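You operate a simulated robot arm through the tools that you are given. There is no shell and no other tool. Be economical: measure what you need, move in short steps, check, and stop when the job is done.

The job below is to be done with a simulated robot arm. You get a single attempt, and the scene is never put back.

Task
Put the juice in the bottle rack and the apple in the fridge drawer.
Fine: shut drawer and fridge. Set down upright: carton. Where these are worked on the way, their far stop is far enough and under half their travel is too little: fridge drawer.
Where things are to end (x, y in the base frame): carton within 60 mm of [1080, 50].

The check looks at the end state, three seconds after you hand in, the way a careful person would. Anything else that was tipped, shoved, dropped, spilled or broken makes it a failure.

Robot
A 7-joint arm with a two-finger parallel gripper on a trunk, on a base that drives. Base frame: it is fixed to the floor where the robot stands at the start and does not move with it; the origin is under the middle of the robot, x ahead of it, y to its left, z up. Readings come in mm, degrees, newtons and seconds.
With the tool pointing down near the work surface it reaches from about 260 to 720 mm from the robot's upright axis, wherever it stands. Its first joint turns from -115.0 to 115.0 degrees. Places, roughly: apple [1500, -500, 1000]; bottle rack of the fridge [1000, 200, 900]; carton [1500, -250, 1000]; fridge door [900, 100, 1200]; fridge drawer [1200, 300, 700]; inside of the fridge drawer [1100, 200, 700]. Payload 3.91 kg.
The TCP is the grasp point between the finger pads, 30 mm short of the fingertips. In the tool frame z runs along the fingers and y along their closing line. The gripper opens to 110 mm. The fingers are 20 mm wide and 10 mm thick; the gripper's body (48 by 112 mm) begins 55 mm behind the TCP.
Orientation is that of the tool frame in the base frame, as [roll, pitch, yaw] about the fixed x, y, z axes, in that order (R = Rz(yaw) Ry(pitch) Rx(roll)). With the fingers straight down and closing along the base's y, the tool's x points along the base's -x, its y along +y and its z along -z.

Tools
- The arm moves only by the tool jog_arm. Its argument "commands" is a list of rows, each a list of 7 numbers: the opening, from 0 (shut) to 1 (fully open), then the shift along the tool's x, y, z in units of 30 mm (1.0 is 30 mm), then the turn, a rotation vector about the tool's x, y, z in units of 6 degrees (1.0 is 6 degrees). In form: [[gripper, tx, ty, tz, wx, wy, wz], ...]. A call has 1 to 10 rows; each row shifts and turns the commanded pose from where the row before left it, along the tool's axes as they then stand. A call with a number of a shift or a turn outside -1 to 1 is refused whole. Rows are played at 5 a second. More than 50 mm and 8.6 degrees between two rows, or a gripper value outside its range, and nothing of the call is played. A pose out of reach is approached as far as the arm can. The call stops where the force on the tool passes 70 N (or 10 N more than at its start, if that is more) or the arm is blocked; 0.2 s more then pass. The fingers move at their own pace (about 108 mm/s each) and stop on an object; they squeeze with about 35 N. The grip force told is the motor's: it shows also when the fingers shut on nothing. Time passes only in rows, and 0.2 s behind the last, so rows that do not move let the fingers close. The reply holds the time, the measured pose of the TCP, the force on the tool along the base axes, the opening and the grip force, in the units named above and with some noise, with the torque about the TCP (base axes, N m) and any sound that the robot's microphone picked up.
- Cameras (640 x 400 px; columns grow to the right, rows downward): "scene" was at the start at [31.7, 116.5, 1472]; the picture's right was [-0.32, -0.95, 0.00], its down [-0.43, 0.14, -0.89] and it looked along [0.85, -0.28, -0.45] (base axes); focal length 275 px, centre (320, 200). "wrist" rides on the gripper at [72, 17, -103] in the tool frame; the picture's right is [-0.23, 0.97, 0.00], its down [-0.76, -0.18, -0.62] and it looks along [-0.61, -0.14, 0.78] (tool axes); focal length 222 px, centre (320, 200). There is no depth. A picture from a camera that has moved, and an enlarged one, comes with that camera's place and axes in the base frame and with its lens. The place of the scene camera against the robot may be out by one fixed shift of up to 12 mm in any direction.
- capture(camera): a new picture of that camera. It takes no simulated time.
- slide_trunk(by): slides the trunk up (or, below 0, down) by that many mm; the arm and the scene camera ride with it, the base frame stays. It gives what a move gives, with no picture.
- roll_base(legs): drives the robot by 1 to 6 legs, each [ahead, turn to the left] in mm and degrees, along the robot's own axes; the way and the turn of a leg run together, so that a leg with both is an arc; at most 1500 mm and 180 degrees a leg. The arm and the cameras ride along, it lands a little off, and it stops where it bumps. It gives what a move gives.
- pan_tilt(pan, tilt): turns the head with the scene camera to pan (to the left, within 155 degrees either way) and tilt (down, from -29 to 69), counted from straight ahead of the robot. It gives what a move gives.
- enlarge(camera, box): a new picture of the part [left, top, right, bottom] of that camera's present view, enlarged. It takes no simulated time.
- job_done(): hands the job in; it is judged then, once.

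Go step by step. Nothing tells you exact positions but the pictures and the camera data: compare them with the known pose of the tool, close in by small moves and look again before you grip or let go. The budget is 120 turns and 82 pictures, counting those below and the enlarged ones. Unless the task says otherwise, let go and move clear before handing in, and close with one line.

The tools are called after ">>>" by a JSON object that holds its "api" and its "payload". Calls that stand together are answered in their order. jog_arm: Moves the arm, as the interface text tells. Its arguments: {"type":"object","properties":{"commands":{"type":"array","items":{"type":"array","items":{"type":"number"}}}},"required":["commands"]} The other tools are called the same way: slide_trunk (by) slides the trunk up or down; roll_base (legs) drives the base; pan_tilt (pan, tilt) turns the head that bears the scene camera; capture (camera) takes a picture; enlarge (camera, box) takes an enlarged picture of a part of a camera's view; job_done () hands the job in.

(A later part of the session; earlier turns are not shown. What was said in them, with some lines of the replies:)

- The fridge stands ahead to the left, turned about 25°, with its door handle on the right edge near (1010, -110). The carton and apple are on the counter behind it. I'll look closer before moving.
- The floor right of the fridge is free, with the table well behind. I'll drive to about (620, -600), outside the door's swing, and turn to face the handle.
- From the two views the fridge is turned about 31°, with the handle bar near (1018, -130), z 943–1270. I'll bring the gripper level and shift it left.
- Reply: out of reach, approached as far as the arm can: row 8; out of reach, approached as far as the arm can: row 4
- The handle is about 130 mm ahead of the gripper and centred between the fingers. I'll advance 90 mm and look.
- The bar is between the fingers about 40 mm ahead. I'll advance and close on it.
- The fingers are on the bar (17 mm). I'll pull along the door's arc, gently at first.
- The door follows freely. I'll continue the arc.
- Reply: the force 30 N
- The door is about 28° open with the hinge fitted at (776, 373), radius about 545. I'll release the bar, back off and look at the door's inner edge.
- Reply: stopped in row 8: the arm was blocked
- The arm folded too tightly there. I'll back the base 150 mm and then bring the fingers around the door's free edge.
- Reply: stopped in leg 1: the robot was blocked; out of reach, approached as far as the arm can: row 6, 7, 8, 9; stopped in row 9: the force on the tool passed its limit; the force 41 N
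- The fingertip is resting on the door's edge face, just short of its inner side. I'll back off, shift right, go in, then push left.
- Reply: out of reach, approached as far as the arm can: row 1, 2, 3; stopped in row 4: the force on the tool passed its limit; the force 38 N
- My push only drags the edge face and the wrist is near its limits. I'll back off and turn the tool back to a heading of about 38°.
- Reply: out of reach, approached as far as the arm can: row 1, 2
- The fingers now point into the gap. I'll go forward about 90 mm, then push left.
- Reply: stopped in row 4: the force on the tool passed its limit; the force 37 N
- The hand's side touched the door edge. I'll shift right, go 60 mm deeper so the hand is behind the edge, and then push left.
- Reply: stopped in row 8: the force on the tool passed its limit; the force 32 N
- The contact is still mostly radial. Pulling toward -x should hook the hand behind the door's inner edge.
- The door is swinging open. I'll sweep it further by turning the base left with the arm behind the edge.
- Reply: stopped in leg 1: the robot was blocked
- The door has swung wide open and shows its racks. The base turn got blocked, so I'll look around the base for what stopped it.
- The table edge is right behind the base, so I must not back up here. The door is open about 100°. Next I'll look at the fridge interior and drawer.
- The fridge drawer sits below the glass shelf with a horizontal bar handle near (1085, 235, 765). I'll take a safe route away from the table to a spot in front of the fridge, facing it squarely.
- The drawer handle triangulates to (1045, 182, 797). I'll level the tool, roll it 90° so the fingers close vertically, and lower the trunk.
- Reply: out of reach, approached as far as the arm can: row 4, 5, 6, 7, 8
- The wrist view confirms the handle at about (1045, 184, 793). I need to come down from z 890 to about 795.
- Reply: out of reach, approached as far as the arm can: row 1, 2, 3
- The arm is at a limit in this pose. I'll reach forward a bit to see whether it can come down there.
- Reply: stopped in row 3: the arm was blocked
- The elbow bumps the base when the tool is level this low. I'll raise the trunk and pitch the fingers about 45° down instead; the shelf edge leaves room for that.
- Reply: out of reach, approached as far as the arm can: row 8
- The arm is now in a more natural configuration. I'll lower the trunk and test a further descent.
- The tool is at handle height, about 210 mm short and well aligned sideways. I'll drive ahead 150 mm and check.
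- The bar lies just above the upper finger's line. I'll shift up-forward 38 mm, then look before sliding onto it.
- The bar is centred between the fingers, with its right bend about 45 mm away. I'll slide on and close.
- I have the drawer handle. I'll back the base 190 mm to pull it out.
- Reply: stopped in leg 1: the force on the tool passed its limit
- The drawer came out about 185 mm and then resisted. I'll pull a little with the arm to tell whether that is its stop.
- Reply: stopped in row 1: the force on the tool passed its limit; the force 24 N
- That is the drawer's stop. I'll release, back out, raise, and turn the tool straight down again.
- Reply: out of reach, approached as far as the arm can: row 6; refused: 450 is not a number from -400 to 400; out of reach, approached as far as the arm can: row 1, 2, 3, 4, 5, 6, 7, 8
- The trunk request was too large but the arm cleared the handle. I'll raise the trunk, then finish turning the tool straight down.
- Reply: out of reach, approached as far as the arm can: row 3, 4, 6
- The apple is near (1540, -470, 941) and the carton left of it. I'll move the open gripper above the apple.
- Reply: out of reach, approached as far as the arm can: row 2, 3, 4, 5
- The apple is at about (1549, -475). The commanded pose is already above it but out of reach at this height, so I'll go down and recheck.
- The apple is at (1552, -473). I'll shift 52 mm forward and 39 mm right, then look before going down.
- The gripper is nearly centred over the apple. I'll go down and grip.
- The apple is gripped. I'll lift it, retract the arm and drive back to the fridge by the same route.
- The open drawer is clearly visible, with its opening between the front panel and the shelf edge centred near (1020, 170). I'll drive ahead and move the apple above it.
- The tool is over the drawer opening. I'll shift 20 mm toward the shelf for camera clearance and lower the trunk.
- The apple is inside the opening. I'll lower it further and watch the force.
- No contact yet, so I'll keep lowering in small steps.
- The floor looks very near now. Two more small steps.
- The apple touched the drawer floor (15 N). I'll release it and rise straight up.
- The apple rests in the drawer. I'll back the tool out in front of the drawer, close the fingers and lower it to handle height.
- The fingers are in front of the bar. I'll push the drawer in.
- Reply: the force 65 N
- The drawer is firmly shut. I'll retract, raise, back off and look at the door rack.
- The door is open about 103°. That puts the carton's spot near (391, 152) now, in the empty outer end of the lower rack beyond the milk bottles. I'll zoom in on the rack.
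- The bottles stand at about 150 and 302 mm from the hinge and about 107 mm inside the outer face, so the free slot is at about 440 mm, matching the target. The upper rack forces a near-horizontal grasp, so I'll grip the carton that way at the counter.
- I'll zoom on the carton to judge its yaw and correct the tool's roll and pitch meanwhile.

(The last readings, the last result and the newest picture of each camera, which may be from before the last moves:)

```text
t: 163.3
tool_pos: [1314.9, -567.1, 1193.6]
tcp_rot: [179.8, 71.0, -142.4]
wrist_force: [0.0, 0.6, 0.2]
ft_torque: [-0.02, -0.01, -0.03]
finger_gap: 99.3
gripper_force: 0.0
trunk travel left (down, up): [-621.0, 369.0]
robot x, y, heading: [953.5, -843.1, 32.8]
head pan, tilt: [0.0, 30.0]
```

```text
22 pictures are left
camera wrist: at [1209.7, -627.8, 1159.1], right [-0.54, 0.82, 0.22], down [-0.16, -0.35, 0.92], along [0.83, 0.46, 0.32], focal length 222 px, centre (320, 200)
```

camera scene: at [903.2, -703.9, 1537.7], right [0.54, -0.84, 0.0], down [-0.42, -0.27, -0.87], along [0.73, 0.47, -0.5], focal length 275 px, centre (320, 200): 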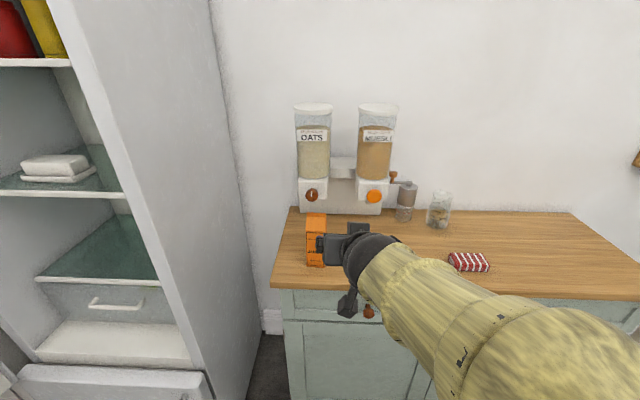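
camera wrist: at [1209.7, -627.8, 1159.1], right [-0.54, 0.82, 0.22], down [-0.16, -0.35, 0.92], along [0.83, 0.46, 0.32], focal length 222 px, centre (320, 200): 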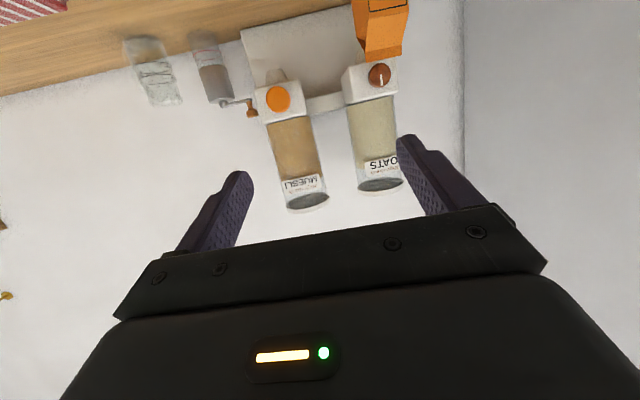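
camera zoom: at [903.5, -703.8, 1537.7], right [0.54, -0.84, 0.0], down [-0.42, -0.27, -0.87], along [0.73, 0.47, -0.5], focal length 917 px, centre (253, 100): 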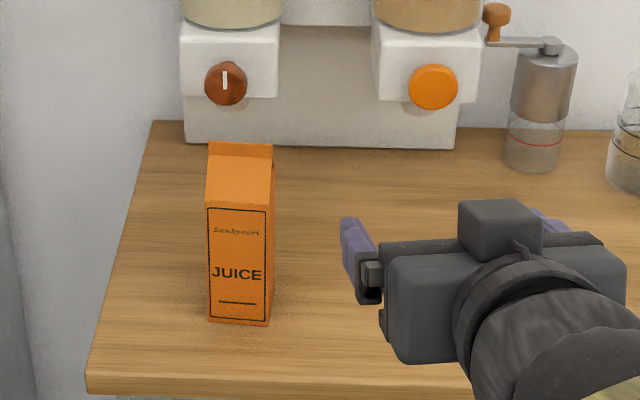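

The carton stands at about (1486, -320), turned about 23°. I'll drive ahead, align the tool heading to 23°, shift left and lower to pre-grasp.

>>> {"api": "roll_base", "payload": {"legs": [[120, 0]]}}

>>> {"api": "jog_arm", "payload": {"commands": [[1, 0, 0, 0, 0.767, 0, 0.264], [1, 0, 0, 0, 0.767, 0, 0.264], [1, 0, 0, 0, 0.767, 0, 0.264], [1, -0.06, 0.93, 0.16, 0, 0, 0], [1, -0.06, 0.93, 0.16, 0, 0, 0], [1, -0.06, 0.93, 0.16, 0, 0, 0], [1, -0.06, 0.93, 0.16, 0, 0, 0], [1, -0.06, 0.93, 0.16, 0, 0, 0]]}}

>>> {"api": "slide_trunk", "payload": {"by": -150}}

>>> {"api": "capture", "payload": {"camera": "wrist"}}

>>> {"api": "enlarge", "payload": {"camera": "scene", "box": [240, 150, 460, 310]}}

```text
t: 164.5
tool_pos: [1415.0, -501.7, 1192.9]
tcp_rot: [179.8, 71.0, -142.7]
wrist_force: [0.3, 0.3, -1.2]
ft_torque: [-0.01, -0.01, 0.0]
finger_gap: 99.1
gripper_force: 0.2
trunk travel left (down, up): [-621.0, 369.0]
robot x, y, heading: [1052.7, -780.1, 32.6]
head pan, tilt: [0.0, 30.0]
```

```text
t: 166.3
tool_pos: [1384.9, -365.3, 1194.4]
tcp_rot: [180.0, 70.9, -156.9]
wrist_force: [-0.4, 0.7, 0.5]
ft_torque: [-0.01, -0.02, -0.02]
finger_gap: 109.9
gripper_force: 0.0
trunk travel left (down, up): [-621.0, 369.0]
robot x, y, heading: [1052.4, -776.7, 32.4]
head pan, tilt: [0.0, 30.0]
```

```text
t: 168.1
tool_pos: [1385.6, -365.9, 1044.5]
tcp_rot: [179.8, 71.0, -157.2]
wrist_force: [-0.7, -0.6, 0.0]
ft_torque: [-0.01, 0.0, -0.04]
finger_gap: 109.9
gripper_force: 0.2
trunk travel left (down, up): [-471.0, 519.0]
robot x, y, heading: [1055.9, -779.8, 32.4]
head pan, tilt: [0.0, 30.0]
```

```text
21 pictures are left
camera wrist: at [1268.4, -398.0, 1010.5], right [-0.31, 0.92, 0.22], down [-0.24, -0.3, 0.92], along [0.92, 0.24, 0.32], focal length 222 px, centre (320, 200)
```

wrist: 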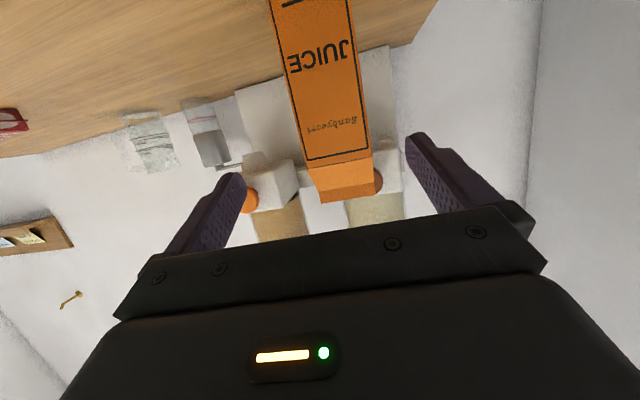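

```text
2.50 times, centred on (350, 230) of scene
camera zoom: at [1002.7, -640.4, 1387.7], right [0.54, -0.84, 0.0], down [-0.42, -0.27, -0.87], along [0.73, 0.47, -0.5], focal length 688 px, centre (245, 125)
```

zoom: 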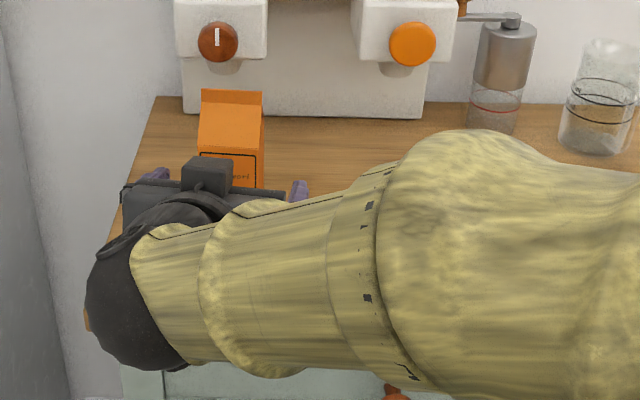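

The carton is about 12 mm left of the tool axis and square to it. I'll shift left, advance about 115 mm and grip.

>>> {"api": "jog_arm", "payload": {"commands": [[1, 0, 0.42, 0, 0, 0, 0], [1, 0, 0, 0.95, 0, 0, 0], [1, 0, 0, 0.95, 0, 0, 0], [1, 0, 0, 0.95, 0, 0, 0], [1, 0, 0, 0, 0, 0, 0]]}}

>>> {"api": "capture", "payload": {"camera": "wrist"}}

```text
t: 169.3
tool_pos: [1456.2, -322.4, 1017.0]
tcp_rot: [179.8, 71.0, -157.1]
wrist_force: [0.1, 0.5, -0.2]
ft_torque: [0.03, -0.01, 0.02]
finger_gap: 110.0
gripper_force: 0.0
trunk travel left (down, up): [-471.0, 519.0]
robot x, y, heading: [1055.9, -775.8, 32.5]
head pan, tilt: [0.0, 30.0]
```

```text
19 pictures are left
camera wrist: at [1338.7, -354.5, 983.0], right [-0.31, 0.92, 0.22], down [-0.24, -0.3, 0.92], along [0.92, 0.24, 0.32], focal length 222 px, centre (320, 200)
```

wrist: 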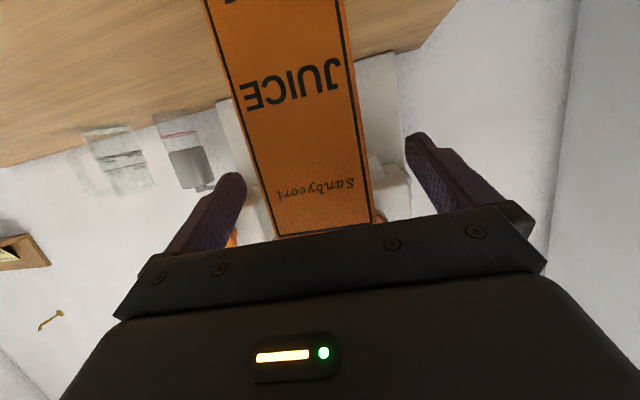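

Centred. I'll advance 28 mm more and close.

>>> {"api": "jog_arm", "payload": {"commands": [[1, 0, 0, 0.93, 0, 0, 0], [1, 0, 0, 0, 0, 0, 0], [0, 0, 0, 0, 0, 0, 0], [0, 0, 0, 0, 0, 0, 0], [0, 0, 0, 0, 0, 0, 0]]}}

>>> {"api": "slide_trunk", "payload": {"by": 60}}

>>> {"api": "capture", "payload": {"camera": "wrist"}}

```text
t: 170.5
tool_pos: [1480.7, -310.7, 1010.4]
tcp_rot: [179.8, 71.1, -157.2]
wrist_force: [1.9, 0.1, 0.1]
ft_torque: [0.05, 0.02, 0.01]
finger_gap: 59.9
gripper_force: 35.5
trunk travel left (down, up): [-471.0, 519.0]
robot x, y, heading: [1052.2, -779.5, 32.6]
head pan, tilt: [0.0, 30.0]
```

```text
t: 171.5
tool_pos: [1480.7, -312.7, 1068.1]
tcp_rot: [179.9, 71.0, -157.1]
wrist_force: [-0.9, -0.5, -4.8]
ft_torque: [0.02, -0.07, -0.01]
finger_gap: 60.1
gripper_force: 35.2
trunk travel left (down, up): [-531.0, 459.0]
robot x, y, heading: [1054.1, -777.2, 32.7]
head pan, tilt: [0.0, 30.0]
```

```text
18 pictures are left
camera wrist: at [1362.9, -343.4, 1033.9], right [-0.31, 0.93, 0.22], down [-0.24, -0.3, 0.92], along [0.92, 0.24, 0.32], focal length 222 px, centre (320, 200)
```

wrist: 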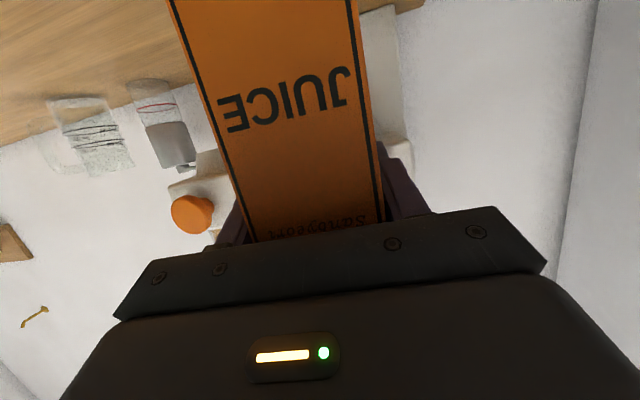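

The carton is held and lifted. I'll raise it further, retract the arm, back away from the counter and turn toward the open door.

>>> {"api": "slide_trunk", "payload": {"by": 70}}

>>> {"api": "jog_arm", "payload": {"commands": [[0, 0.24, -0.9, -0.67, 0, 0, 0], [0, 0.24, -0.9, -0.67, 0, 0, 0], [0, 0.24, -0.9, -0.67, 0, 0, 0], [0, 0.24, -0.9, -0.67, 0, 0, 0], [0, 0.24, -0.9, -0.67, 0, 0, 0], [0, 0.24, -0.9, -0.67, 0, 0, 0]]}}

>>> {"api": "roll_base", "payload": {"legs": [[-200, 0], [0, 83], [280, 0]]}}

>>> {"api": "pan_tilt", "payload": {"pan": 10, "tilt": 25}}

>>> {"api": "capture", "payload": {"camera": "scene"}}

```text
t: 172.6
tool_pos: [1479.7, -311.1, 1138.8]
tcp_rot: [179.8, 71.0, -157.1]
wrist_force: [-0.8, -0.3, -5.1]
ft_torque: [0.03, -0.08, 0.0]
finger_gap: 59.9
gripper_force: 34.9
trunk travel left (down, up): [-601.0, 389.0]
robot x, y, heading: [1050.3, -780.4, 32.6]
head pan, tilt: [0.0, 30.0]
```

```text
t: 174.0
tool_pos: [1425.0, -511.4, 1136.4]
tcp_rot: [179.8, 71.0, -157.0]
wrist_force: [-0.8, -0.1, -5.2]
ft_torque: [0.01, -0.02, 0.01]
finger_gap: 59.9
gripper_force: 35.0
trunk travel left (down, up): [-601.0, 389.0]
robot x, y, heading: [1056.6, -776.2, 32.8]
head pan, tilt: [0.0, 30.0]
```

```text
t: 180.7
tool_pos: [537.6, -233.9, 1135.6]
tcp_rot: [179.8, 70.9, -73.7]
wrist_force: [0.5, -0.2, -4.1]
ft_torque: [0.06, 0.0, 0.01]
finger_gap: 60.0
gripper_force: 35.3
trunk travel left (down, up): [-601.0, 389.0]
robot x, y, heading: [762.0, -634.9, 116.1]
head pan, tilt: [0.0, 30.0]
```

```text
t: 181.4
tool_pos: [538.1, -234.9, 1135.7]
tcp_rot: [179.9, 70.9, -73.6]
wrist_force: [0.1, 0.1, -4.9]
ft_torque: [0.06, 0.01, 0.01]
finger_gap: 60.0
gripper_force: 35.2
trunk travel left (down, up): [-601.0, 389.0]
robot x, y, heading: [761.1, -630.4, 116.2]
head pan, tilt: [10.0, 25.0]
```

```text
17 pictures are left
camera scene: at [601.6, -687.3, 1525.6], right [0.81, 0.59, 0.0], down [0.25, -0.34, -0.91], along [-0.53, 0.73, -0.42], focal length 275 px, centre (320, 200)
```

scene: 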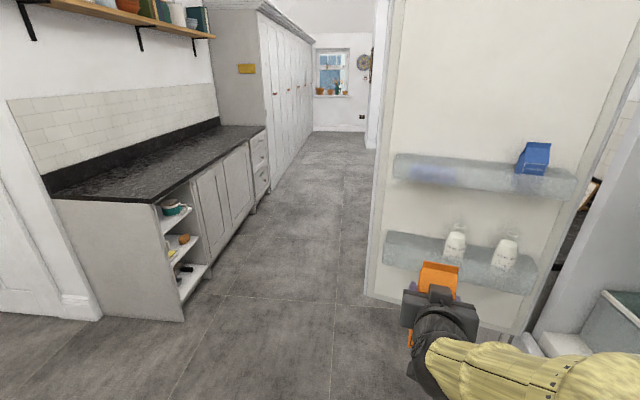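

The rack is square in view: rim about z 985, floor about z 920, carton spot near (386, 155) with the tool heading already matching. I'll drive ahead 270 mm and lower slightly.

>>> {"api": "roll_base", "payload": {"legs": [[270, 0]]}}

>>> {"api": "slide_trunk", "payload": {"by": -19}}

>>> {"api": "capture", "payload": {"camera": "scene"}}

>>> {"api": "capture", "payload": {"camera": "wrist"}}

```text
t: 183.3
tool_pos: [420.6, 9.1, 1134.6]
tcp_rot: [179.8, 70.9, -73.7]
wrist_force: [-0.5, 0.7, -5.3]
ft_torque: [0.02, -0.01, 0.03]
finger_gap: 59.7
gripper_force: 35.1
trunk travel left (down, up): [-601.0, 389.0]
robot x, y, heading: [645.2, -390.8, 115.8]
head pan, tilt: [10.0, 25.0]
```

```text
t: 184.0
tool_pos: [421.2, 6.8, 1116.0]
tcp_rot: [179.8, 71.0, -73.7]
wrist_force: [-1.0, 0.1, -5.0]
ft_torque: [0.0, 0.01, 0.02]
finger_gap: 60.2
gripper_force: 35.0
trunk travel left (down, up): [-582.0, 408.0]
robot x, y, heading: [645.3, -396.6, 115.9]
head pan, tilt: [10.0, 25.0]
```

```text
16 pictures are left
camera scene: at [483.7, -445.4, 1506.6], right [0.81, 0.59, 0.0], down [0.25, -0.34, -0.91], along [-0.53, 0.73, -0.42], focal length 275 px, centre (320, 200)
```

scene: 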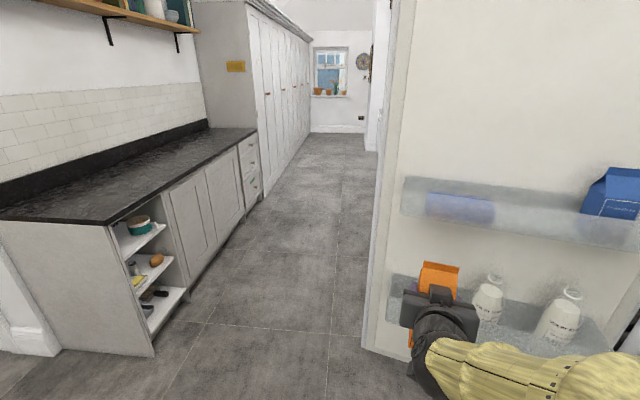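

```text
15 pictures are left
camera wrist: at [439.8, -114.0, 1081.9], right [-0.95, -0.2, 0.22], down [0.27, -0.28, 0.92], along [-0.13, 0.94, 0.32], focal length 222 px, centre (320, 200)
```

wrist: 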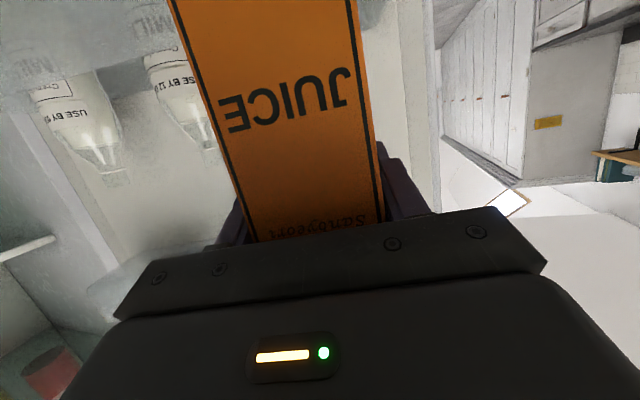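

The carton is about 147 mm short of its slot and level between rim and upper rack. I'll move 60 mm and check the clearances.

>>> {"api": "jog_arm", "payload": {"commands": [[0, -0.319, -0.05, 0.926, 0, 0, 0], [0, -0.319, -0.05, 0.926, 0, 0, 0], [0, 0, 0, 0, 0, 0, 0]]}}

>>> {"api": "enlarge", "payload": {"camera": "scene", "box": [350, 150, 640, 400]}}

>>> {"api": "capture", "payload": {"camera": "wrist"}}

```text
t: 184.8
tool_pos: [407.1, 67.0, 1115.7]
tcp_rot: [179.9, 71.0, -73.8]
wrist_force: [-0.3, 0.5, -4.7]
ft_torque: [0.04, 0.06, -0.03]
finger_gap: 60.0
gripper_force: 35.0
trunk travel left (down, up): [-582.0, 408.0]
robot x, y, heading: [643.8, -392.6, 115.9]
head pan, tilt: [10.0, 25.0]
```

```text
1.60 times, centred on (495, 275) of scene
camera zoom: at [483.7, -445.4, 1506.6], right [0.81, 0.59, 0.0], down [0.25, -0.34, -0.91], along [-0.53, 0.73, -0.42], focal length 440 px, centre (40, 80)
```

zoom: 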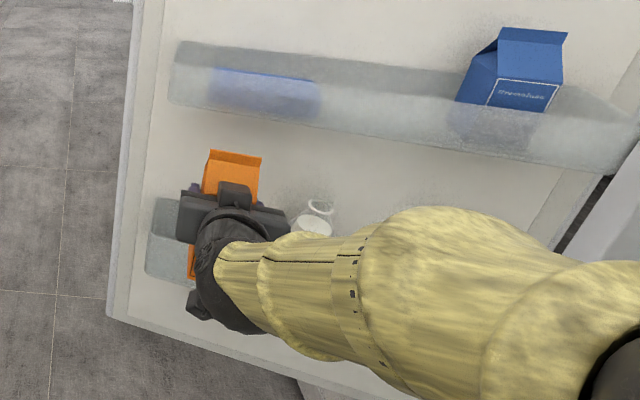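

```text
13 pictures are left
camera wrist: at [426.8, -55.1, 1081.9], right [-0.95, -0.2, 0.22], down [0.27, -0.28, 0.92], along [-0.13, 0.94, 0.32], focal length 222 px, centre (320, 200)
```

wrist: 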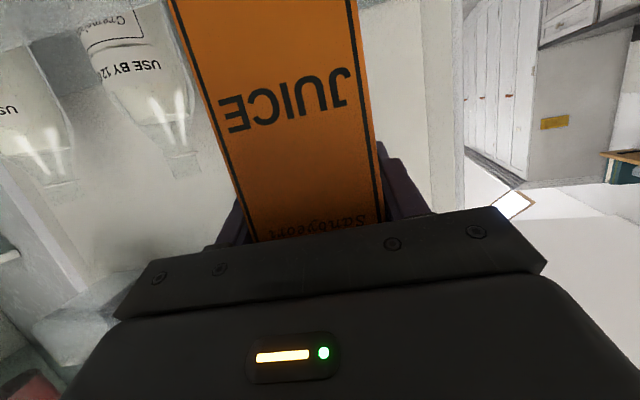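

Clearances look good above and below. I'll continue in.

>>> {"api": "jog_arm", "payload": {"commands": [[0, -0.319, -0.05, 0.926, 0, 0, 0], [0, -0.319, -0.05, 0.926, 0, 0, 0], [0, 0, 0, 0, 0, 0, 0]]}}

>>> {"api": "jog_arm", "payload": {"commands": [[0, -0.25, -0.05, 0.72, 0, 0, 0], [0, 0, 0, 0, 0, 0, 0]]}}

>>> {"api": "enlarge", "payload": {"camera": "scene", "box": [350, 150, 640, 400]}}

```text
t: 185.6
tool_pos: [393.6, 123.2, 1116.5]
tcp_rot: [179.8, 70.9, -73.7]
wrist_force: [-0.2, -0.1, -4.6]
ft_torque: [0.06, -0.02, -0.02]
finger_gap: 60.1
gripper_force: 35.9
trunk travel left (down, up): [-582.0, 408.0]
robot x, y, heading: [645.7, -393.4, 115.8]
head pan, tilt: [10.0, 25.0]
```

```text
t: 186.2
tool_pos: [390.1, 144.9, 1114.9]
tcp_rot: [179.9, 70.9, -73.6]
wrist_force: [0.7, -0.2, -5.2]
ft_torque: [0.04, -0.01, 0.01]
finger_gap: 59.6
gripper_force: 35.0
trunk travel left (down, up): [-582.0, 408.0]
robot x, y, heading: [645.3, -389.8, 115.9]
head pan, tilt: [10.0, 25.0]
```

```text
1.60 times, centred on (495, 275) of scene
camera zoom: at [483.7, -445.3, 1506.7], right [0.81, 0.59, 0.0], down [0.25, -0.34, -0.91], along [-0.53, 0.73, -0.42], focal length 440 px, centre (40, 80)
```

zoom: 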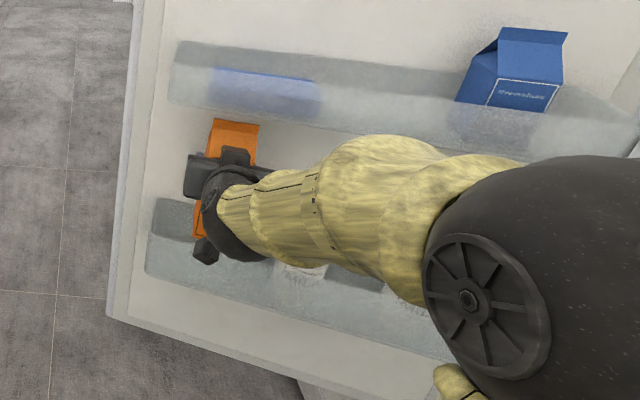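

The carton is over the slot and below the upper rack. I'll lower it into the rack.

>>> {"api": "slide_trunk", "payload": {"by": -70}}

>>> {"api": "jog_arm", "payload": {"commands": [[0, 0.19, 0, 0.065, 0, 0, 0]]}}

>>> {"api": "jog_arm", "payload": {"commands": [[0, 0.19, 0, 0.065, 0, 0, 0]]}}

>>> {"api": "enlarge", "payload": {"camera": "scene", "box": [350, 150, 640, 400]}}

```text
t: 187.3
tool_pos: [389.1, 144.2, 1042.5]
tcp_rot: [179.8, 70.6, -73.7]
wrist_force: [0.6, 0.1, -3.4]
ft_torque: [0.06, 0.01, 0.02]
finger_gap: 59.9
gripper_force: 34.9
trunk travel left (down, up): [-512.0, 478.0]
robot x, y, heading: [643.4, -394.2, 116.0]
head pan, tilt: [10.0, 25.0]
```

```text
t: 187.7
tool_pos: [389.3, 146.1, 1040.3]
tcp_rot: [179.8, 70.7, -73.8]
wrist_force: [0.9, 0.5, -4.8]
ft_torque: [0.03, 0.02, 0.0]
finger_gap: 59.8
gripper_force: 34.8
trunk travel left (down, up): [-512.0, 478.0]
robot x, y, heading: [642.1, -392.8, 116.0]
head pan, tilt: [10.0, 25.0]
```

```text
t: 188.1
tool_pos: [388.9, 145.9, 1033.5]
tcp_rot: [179.9, 70.9, -73.8]
wrist_force: [0.5, 0.2, -4.6]
ft_torque: [0.04, 0.01, -0.01]
finger_gap: 59.9
gripper_force: 34.8
trunk travel left (down, up): [-512.0, 478.0]
robot x, y, heading: [643.9, -391.0, 116.2]
head pan, tilt: [10.0, 25.0]
```

```text
1.60 times, centred on (495, 275) of scene
camera zoom: at [483.6, -445.2, 1436.6], right [0.81, 0.59, 0.0], down [0.25, -0.34, -0.91], along [-0.53, 0.73, -0.42], focal length 440 px, centre (40, 80)
```

zoom: 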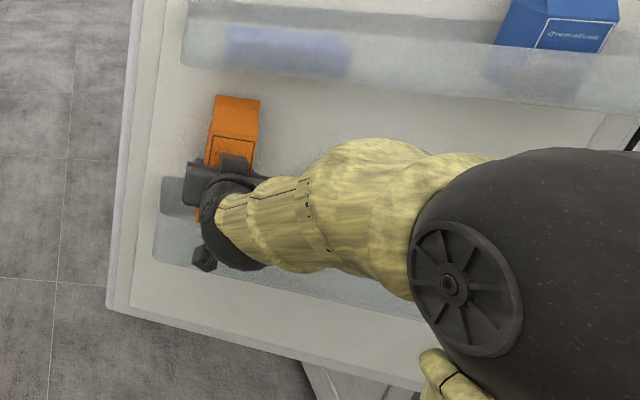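

No contact yet. I'll keep lowering in 5–6 mm steps, watching the force.

>>> {"api": "jog_arm", "payload": {"commands": [[0, 0.17, 0, 0.06, 0, 0, 0]]}}

>>> {"api": "jog_arm", "payload": {"commands": [[0, 0.17, 0, 0.06, 0, 0, 0]]}}

>>> {"api": "jog_arm", "payload": {"commands": [[0, 0.17, 0, 0.06, 0, 0, 0]]}}

```text
t: 188.5
tool_pos: [388.9, 144.6, 1029.7]
tcp_rot: [179.9, 70.9, -73.7]
wrist_force: [-0.5, 0.3, -5.2]
ft_torque: [0.03, 0.01, 0.06]
finger_gap: 60.0
gripper_force: 35.2
trunk travel left (down, up): [-512.0, 478.0]
robot x, y, heading: [644.4, -388.8, 115.8]
head pan, tilt: [10.0, 25.0]
```

```text
t: 188.9
tool_pos: [388.9, 145.4, 1024.3]
tcp_rot: [179.8, 71.0, -73.8]
wrist_force: [-0.2, -0.7, -4.3]
ft_torque: [0.04, -0.01, 0.0]
finger_gap: 60.0
gripper_force: 34.9
trunk travel left (down, up): [-512.0, 478.0]
robot x, y, heading: [644.7, -389.6, 116.2]
head pan, tilt: [10.0, 25.0]
```

```text
t: 189.3
tool_pos: [389.8, 144.0, 1018.0]
tcp_rot: [179.9, 71.0, -73.8]
wrist_force: [0.3, -0.4, -5.1]
ft_torque: [0.05, -0.01, -0.02]
finger_gap: 60.1
gripper_force: 34.8
trunk travel left (down, up): [-512.0, 478.0]
robot x, y, heading: [646.7, -389.5, 116.0]
head pan, tilt: [10.0, 25.0]
```

>>> {"api": "jog_arm", "payload": {"commands": [[0, 0.17, 0, 0.06, 0, 0, 0]]}}

>>> {"api": "jog_arm", "payload": {"commands": [[0, 0.17, 0, 0.06, 0, 0, 0]]}}

>>> {"api": "jog_arm", "payload": {"commands": [[0, 0.17, 0, 0.06, 0, 0, 0]]}}

>>> {"api": "capture", "payload": {"camera": "wrist"}}

```text
t: 189.7
tool_pos: [389.3, 145.7, 1012.1]
tcp_rot: [179.9, 70.9, -73.7]
wrist_force: [0.3, -0.4, -4.2]
ft_torque: [0.05, 0.04, 0.04]
finger_gap: 60.0
gripper_force: 35.3
trunk travel left (down, up): [-512.0, 478.0]
robot x, y, heading: [644.3, -392.1, 115.7]
head pan, tilt: [10.0, 25.0]
```

```text
t: 190.1
tool_pos: [388.7, 145.0, 1006.0]
tcp_rot: [179.9, 70.9, -73.7]
wrist_force: [0.8, 0.1, -3.9]
ft_torque: [0.02, 0.03, -0.03]
finger_gap: 59.8
gripper_force: 34.6
trunk travel left (down, up): [-512.0, 478.0]
robot x, y, heading: [646.7, -391.8, 115.9]
head pan, tilt: [10.0, 25.0]
```

```text
t: 190.5
tool_pos: [388.2, 143.1, 1001.5]
tcp_rot: [179.8, 71.0, -73.9]
wrist_force: [-0.3, 0.5, -5.2]
ft_torque: [-0.01, -0.01, 0.03]
finger_gap: 60.0
gripper_force: 35.1
trunk travel left (down, up): [-512.0, 478.0]
robot x, y, heading: [643.2, -390.6, 116.0]
head pan, tilt: [10.0, 25.0]
```

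```text
10 pictures are left
camera wrist: at [407.7, 22.8, 967.5], right [-0.95, -0.2, 0.22], down [0.27, -0.28, 0.92], along [-0.13, 0.94, 0.32], focal length 222 px, centre (320, 200)
```

wrist: 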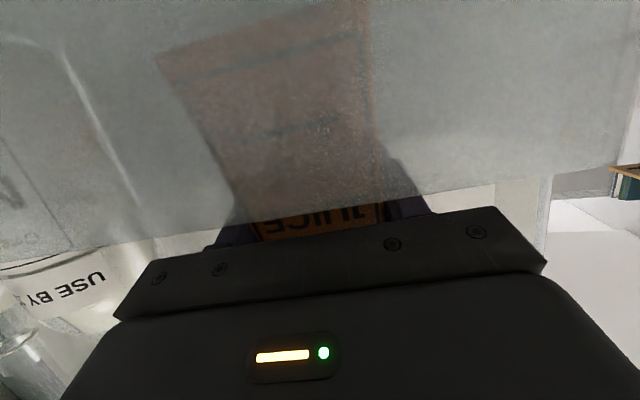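

The forces still show the carton hanging freely, but the view through the rack wall is unclear. I'll zoom in once to see where the carton's bottom is.

>>> {"api": "enlarge", "payload": {"camera": "wrist", "box": [140, 0, 420, 250]}}

```text
1.60 times, centred on (280, 125) of wrist
camera zoom: at [407.7, 22.8, 967.5], right [-0.95, -0.2, 0.22], down [0.27, -0.28, 0.92], along [-0.13, 0.94, 0.32], focal length 355 px, centre (384, 320)
```

zoom: 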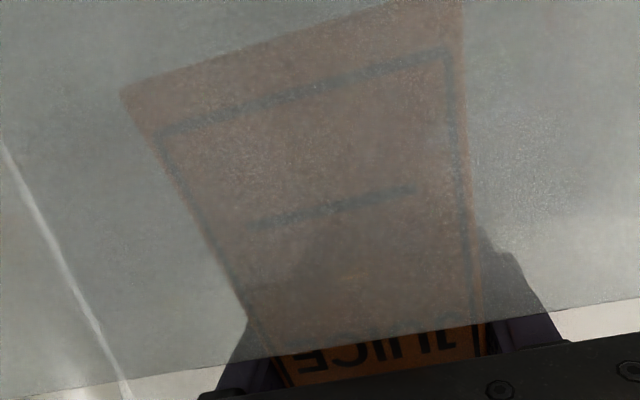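

The carton already stands on the rack floor (bottom about z 929); the pads slid along it. I'll open slightly, rise 36 mm and back straight out.

>>> {"api": "jog_arm", "payload": {"commands": [[0.7, 0, 0, 0, 0, 0, 0], [0.7, 0, 0, 0, 0, 0, 0], [0.7, -0.38, 0, -0.13, 0, 0, 0], [0.7, -0.38, 0, -0.13, 0, 0, 0], [0.7, -0.38, 0, -0.13, 0, 0, 0], [0.7, 0.2, 0, -0.6, 0, 0, 0], [0.7, 0.3, 0, -0.9, 0, 0, 0], [0.7, 0.3, 0, -0.9, 0, 0, 0]]}}

>>> {"api": "capture", "payload": {"camera": "wrist"}}

```text
t: 192.3
tool_pos: [409.5, 73.4, 1039.1]
tcp_rot: [179.8, 71.0, -73.8]
wrist_force: [0.3, 0.1, 0.2]
ft_torque: [0.05, -0.01, -0.01]
finger_gap: 77.1
gripper_force: 0.0
trunk travel left (down, up): [-512.0, 478.0]
robot x, y, heading: [642.9, -392.2, 115.6]
head pan, tilt: [10.0, 25.0]
```

```text
8 pictures are left
camera wrist: at [428.6, -48.6, 1003.7], right [-0.95, -0.2, 0.22], down [0.27, -0.28, 0.92], along [-0.13, 0.94, 0.32], focal length 222 px, centre (320, 200)
```

wrist: 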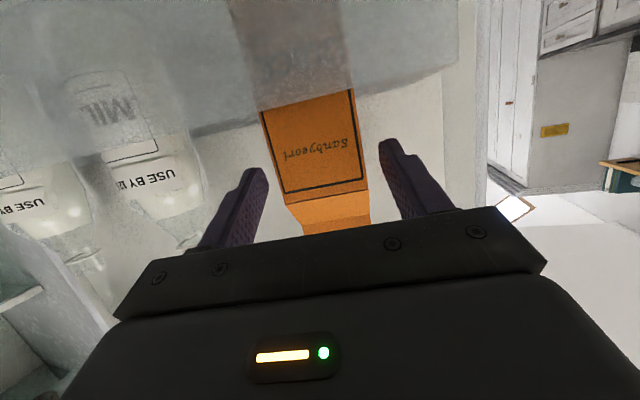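

The carton stands upright in the rack. I'll back away, close the fingers, lower the arm below the door-handle level, and drive around to the west side of the door so I can push it shut.

>>> {"api": "roll_base", "payload": {"legs": [[-330, 0]]}}

>>> {"api": "jog_arm", "payload": {"commands": [[0, 0, 0, 0, 0, 0, 0], [0, 0, 0, 0, 0, 0, 0]]}}

>>> {"api": "slide_trunk", "payload": {"by": -230}}

>>> {"api": "roll_base", "payload": {"legs": [[0, 30.5], [827, 0]]}}

```text
t: 194.4
tool_pos: [555.2, -224.9, 1038.4]
tcp_rot: [179.9, 71.0, -73.9]
wrist_force: [0.5, 0.3, 0.3]
ft_torque: [-0.01, 0.0, 0.01]
finger_gap: 76.9
gripper_force: 0.1
trunk travel left (down, up): [-512.0, 478.0]
robot x, y, heading: [790.3, -688.1, 115.8]
head pan, tilt: [10.0, 25.0]
```

```text
t: 195.0
tool_pos: [554.6, -224.8, 1038.5]
tcp_rot: [179.9, 70.9, -73.9]
wrist_force: [-0.6, 0.5, -0.2]
ft_torque: [0.01, -0.01, -0.01]
finger_gap: 0.0
gripper_force: 35.2
trunk travel left (down, up): [-512.0, 478.0]
robot x, y, heading: [790.7, -687.8, 115.8]
head pan, tilt: [10.0, 25.0]
```

```text
t: 197.5
tool_pos: [554.3, -223.8, 808.4]
tcp_rot: [179.7, 71.0, -73.9]
wrist_force: [-0.4, -0.2, 0.0]
ft_torque: [-0.02, 0.02, 0.0]
finger_gap: 0.0
gripper_force: 35.0
trunk travel left (down, up): [-282.0, 708.0]
robot x, y, heading: [789.7, -690.6, 115.6]
head pan, tilt: [10.0, 25.0]
```

```text
t: 203.3
tool_pos: [-340.3, 30.7, 807.8]
tcp_rot: [179.9, 70.9, -42.3]
wrist_force: [-1.0, -0.2, 0.4]
ft_torque: [-0.01, -0.02, 0.0]
finger_gap: 0.2
gripper_force: 34.4
trunk travel left (down, up): [-282.0, 708.0]
robot x, y, heading: [103.6, -241.1, 147.5]
head pan, tilt: [10.0, 25.0]
```

I'm at the corridor waypoint. Next I'll go to the west side and turn toward the door's outer face.

>>> {"api": "roll_base", "payload": {"legs": [[0, -20.2], [454, 0], [0, -100]]}}

>>> {"api": "pan_tilt", "payload": {"pan": 0, "tilt": 25}}

>>> {"api": "capture", "payload": {"camera": "scene"}}

```text
t: 211.5
tool_pos: [295.4, 349.0, 806.6]
tcp_rot: [179.8, 70.9, -164.6]
wrist_force: [-0.3, 0.1, 0.4]
ft_torque: [0.03, 0.02, -0.02]
finger_gap: 0.2
gripper_force: 34.7
trunk travel left (down, up): [-282.0, 708.0]
robot x, y, heading: [-179.8, 120.0, 25.1]
head pan, tilt: [10.0, 25.0]
```

```text
t: 212.2
tool_pos: [296.1, 348.3, 808.7]
tcp_rot: [179.9, 71.0, -164.6]
wrist_force: [-0.4, 0.3, 1.1]
ft_torque: [0.0, 0.0, 0.01]
finger_gap: 0.2
gripper_force: 34.7
trunk travel left (down, up): [-282.0, 708.0]
robot x, y, heading: [-175.3, 117.3, 25.1]
head pan, tilt: [0.0, 25.0]
```

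```text
7 pictures are left
camera scene: at [-204.2, 265.0, 1206.7], right [0.42, -0.91, 0.0], down [-0.38, -0.18, -0.91], along [0.82, 0.38, -0.42], focal length 275 px, centre (320, 200)
```

scene: 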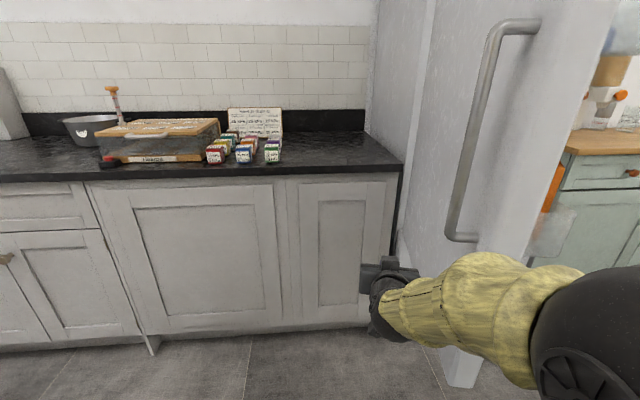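

The hand is north of the door, below its handle. I'll turn the base right to sweep the door toward closing.

>>> {"api": "roll_base", "payload": {"legs": [[0, -14]]}}

>>> {"api": "capture", "payload": {"camera": "scene"}}

```text
t: 213.4
tool_pos: [337.4, 229.4, 808.5]
tcp_rot: [179.8, 71.0, -178.6]
wrist_force: [0.6, 1.0, -0.7]
ft_torque: [0.0, 0.01, -0.01]
finger_gap: 0.2
gripper_force: 34.8
trunk travel left (down, up): [-282.0, 708.0]
robot x, y, heading: [-174.4, 121.5, 11.0]
head pan, tilt: [0.0, 25.0]
```

```text
6 pictures are left
camera scene: at [-166.4, 269.1, 1206.7], right [0.19, -0.98, 0.0], down [-0.41, -0.08, -0.91], along [0.89, 0.17, -0.42], focal length 275 px, centre (320, 200)
```

scene: 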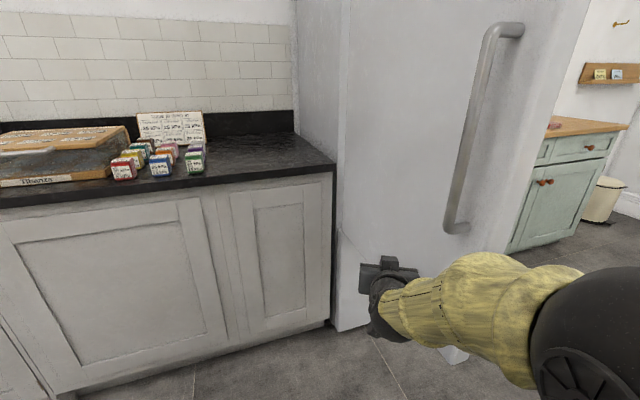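

The door swings along with the hand. I'll continue with a gentle arc that pushes it further closed.

>>> {"api": "roll_base", "payload": {"legs": [[150, -12], [150, -13]]}}

>>> {"api": "capture", "payload": {"camera": "scene"}}

```text
t: 215.8
tool_pos: [634.4, -0.6, 808.7]
tcp_rot: [179.7, 71.0, 156.5]
wrist_force: [-0.6, -1.1, -0.7]
ft_torque: [0.07, 0.01, 0.03]
finger_gap: 0.2
gripper_force: 34.5
trunk travel left (down, up): [-282.0, 708.0]
robot x, y, heading: [124.1, 114.6, -13.5]
head pan, tilt: [0.0, 25.0]
```

```text
5 pictures are left
camera scene: at [196.7, 249.6, 1206.7], right [-0.23, -0.97, 0.0], down [-0.41, 0.1, -0.91], along [0.88, -0.21, -0.42], focal length 275 px, centre (320, 200)
```

scene: 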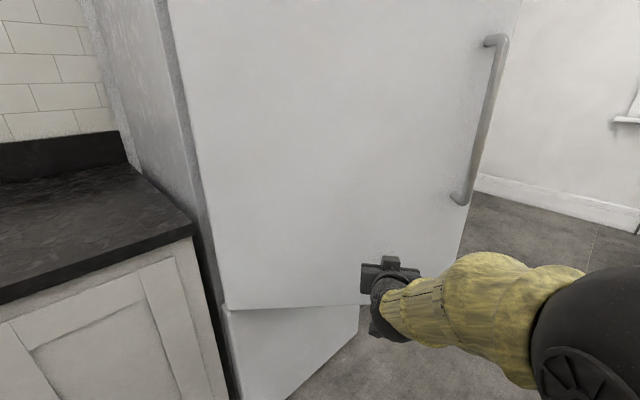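

The door is about half closed. I'll drive on to nearly close it.

>>> {"api": "roll_base", "payload": {"legs": [[220, 0], [40, 12]]}}

>>> {"api": "capture", "payload": {"camera": "scene"}}

```text
t: 218.3
tool_pos: [903.2, 52.3, 808.7]
tcp_rot: [179.8, 71.0, 168.7]
wrist_force: [0.3, -0.3, 0.2]
ft_torque: [0.02, 0.0, 0.0]
finger_gap: 0.2
gripper_force: 35.1
trunk travel left (down, up): [-282.0, 708.0]
robot x, y, heading: [377.5, 58.6, -1.2]
head pan, tilt: [0.0, 25.0]
```

```text
4 pictures are left
camera scene: at [422.2, 203.4, 1206.7], right [-0.02, -1.0, 0.0], down [-0.42, 0.01, -0.91], along [0.91, -0.02, -0.42], focal length 275 px, centre (320, 200)
```

scene: 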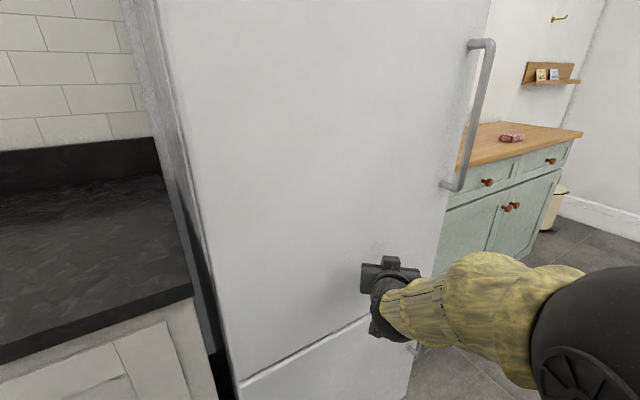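

The door is almost shut. I'll press it closed with the arm until it resists firmly.

>>> {"api": "jog_arm", "payload": {"commands": [[0, -0.16, 0.1, 0.46, 0, 0, 0], [0, -0.16, 0.1, 0.46, 0, 0, 0], [0, -0.16, 0.1, 0.46, 0, 0, 0], [0, -0.16, 0.1, 0.46, 0, 0, 0], [0, -0.16, 0.1, 0.46, 0, 0, 0], [0, -0.16, 0.1, 0.46, 0, 0, 0]]}}

```text
t: 218.8
tool_pos: [917.6, 52.8, 807.3]
tcp_rot: [179.7, 70.6, 168.7]
wrist_force: [-50.8, 2.1, 16.1]
ft_torque: [0.04, -0.44, 0.23]
finger_gap: 0.0
gripper_force: 35.2
trunk travel left (down, up): [-282.0, 708.0]
robot x, y, heading: [381.2, 60.3, -1.5]
head pan, tilt: [0.0, 25.0]
stopped in row 2: the force on the tool passed its limit (the readings are from after the stop); the commanded pose is now the measured one
```

It resisted at x≈918. I need to see whether the door is flush with the freezer front.

>>> {"api": "enlarge", "payload": {"camera": "scene", "box": [200, 200, 500, 400]}}

```text
2.00 times, centred on (350, 300) of scene
camera zoom: at [416.1, 203.5, 1207.3], right [-0.02, -1.0, 0.0], down [-0.42, 0.01, -0.91], along [0.91, -0.02, -0.42], focal length 550 px, centre (260, 0)
```

zoom: 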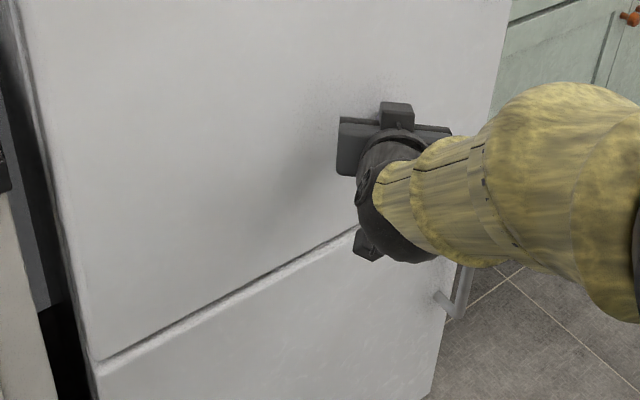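

The door looks flush with the freezer front. One more firm press to be sure, then I'll back off and verify.

>>> {"api": "jog_arm", "payload": {"commands": [[0, -0.1, 0.15, 0.2, 0, 0, 0], [0, -0.1, 0.15, 0.2, 0, 0, 0], [0, 0, 0, 0, 0, 0, 0]]}}

>>> {"api": "roll_base", "payload": {"legs": [[-350, 0]]}}

>>> {"api": "pan_tilt", "payload": {"pan": 5, "tilt": 18}}

>>> {"api": "capture", "payload": {"camera": "scene"}}

```text
t: 219.2
tool_pos: [917.5, 51.8, 808.5]
tcp_rot: [179.6, 70.4, 168.4]
wrist_force: [-52.3, 2.6, 18.4]
ft_torque: [0.08, -0.53, 0.25]
finger_gap: 0.0
gripper_force: 34.9
trunk travel left (down, up): [-282.0, 708.0]
robot x, y, heading: [379.1, 58.1, -1.4]
head pan, tilt: [0.0, 25.0]
stopped in row 1: the force on the tool passed its limit (the readings are from after the stop); the commanded pose is now the measured one
```

```text
t: 221.4
tool_pos: [572.4, 59.2, 803.6]
tcp_rot: [179.9, 69.9, 168.3]
wrist_force: [-0.3, -0.5, 0.2]
ft_torque: [0.0, -0.02, 0.01]
finger_gap: 0.0
gripper_force: 34.8
trunk travel left (down, up): [-282.0, 708.0]
robot x, y, heading: [31.7, 69.8, -1.7]
head pan, tilt: [0.0, 25.0]
```

```text
t: 222.1
tool_pos: [573.8, 59.4, 804.0]
tcp_rot: [179.9, 70.0, 168.4]
wrist_force: [0.8, 0.2, 0.1]
ft_torque: [0.03, -0.02, -0.04]
finger_gap: 0.1
gripper_force: 34.8
trunk travel left (down, up): [-282.0, 708.0]
robot x, y, heading: [31.2, 63.3, -1.8]
head pan, tilt: [5.0, 18.0]
```

```text
2 pictures are left
camera scene: at [74.9, 220.6, 1218.0], right [0.06, -1.0, 0.0], down [-0.31, -0.02, -0.95], along [0.95, 0.06, -0.31], focal length 275 px, centre (320, 200)
```

scene: 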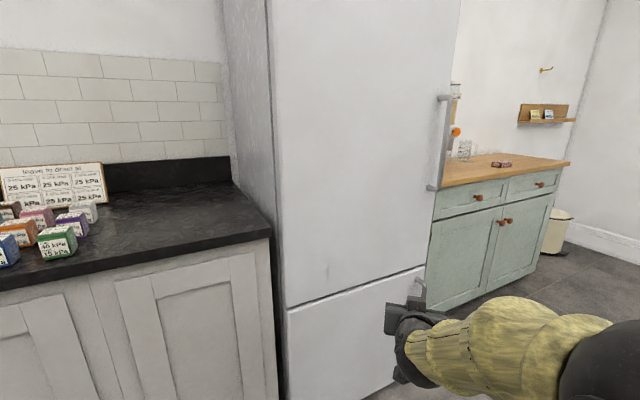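

The handle direction matches its closed position. One last zoom on the door seam.

>>> {"api": "enlarge", "payload": {"camera": "scene", "box": [260, 180, 480, 340]}}

```text
2.50 times, centred on (370, 260) of scene
camera zoom: at [74.9, 220.6, 1218.0], right [0.06, -1.0, 0.0], down [-0.31, -0.02, -0.95], along [0.95, 0.06, -0.31], focal length 688 px, centre (195, 50)
```

zoom: 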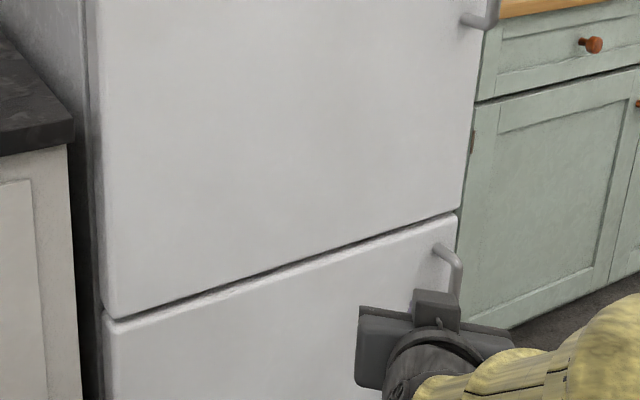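

The door's corners line up with the freezer door and the seam is even, so the fridge is shut. The drawer was pushed to its stop with the apple inside, and the arm is clear. I'll hand in.

>>> {"api": "job_done", "payload": {}}

```text
The job is handed in.
```

The job is handed in: the apple is in the closed fridge drawer, the juice was left upright in the door's bottle rack, and the fridge is shut. I placed the carton by estimate at about 15 mm from its target, and I could not see it again once the door had swung closed.
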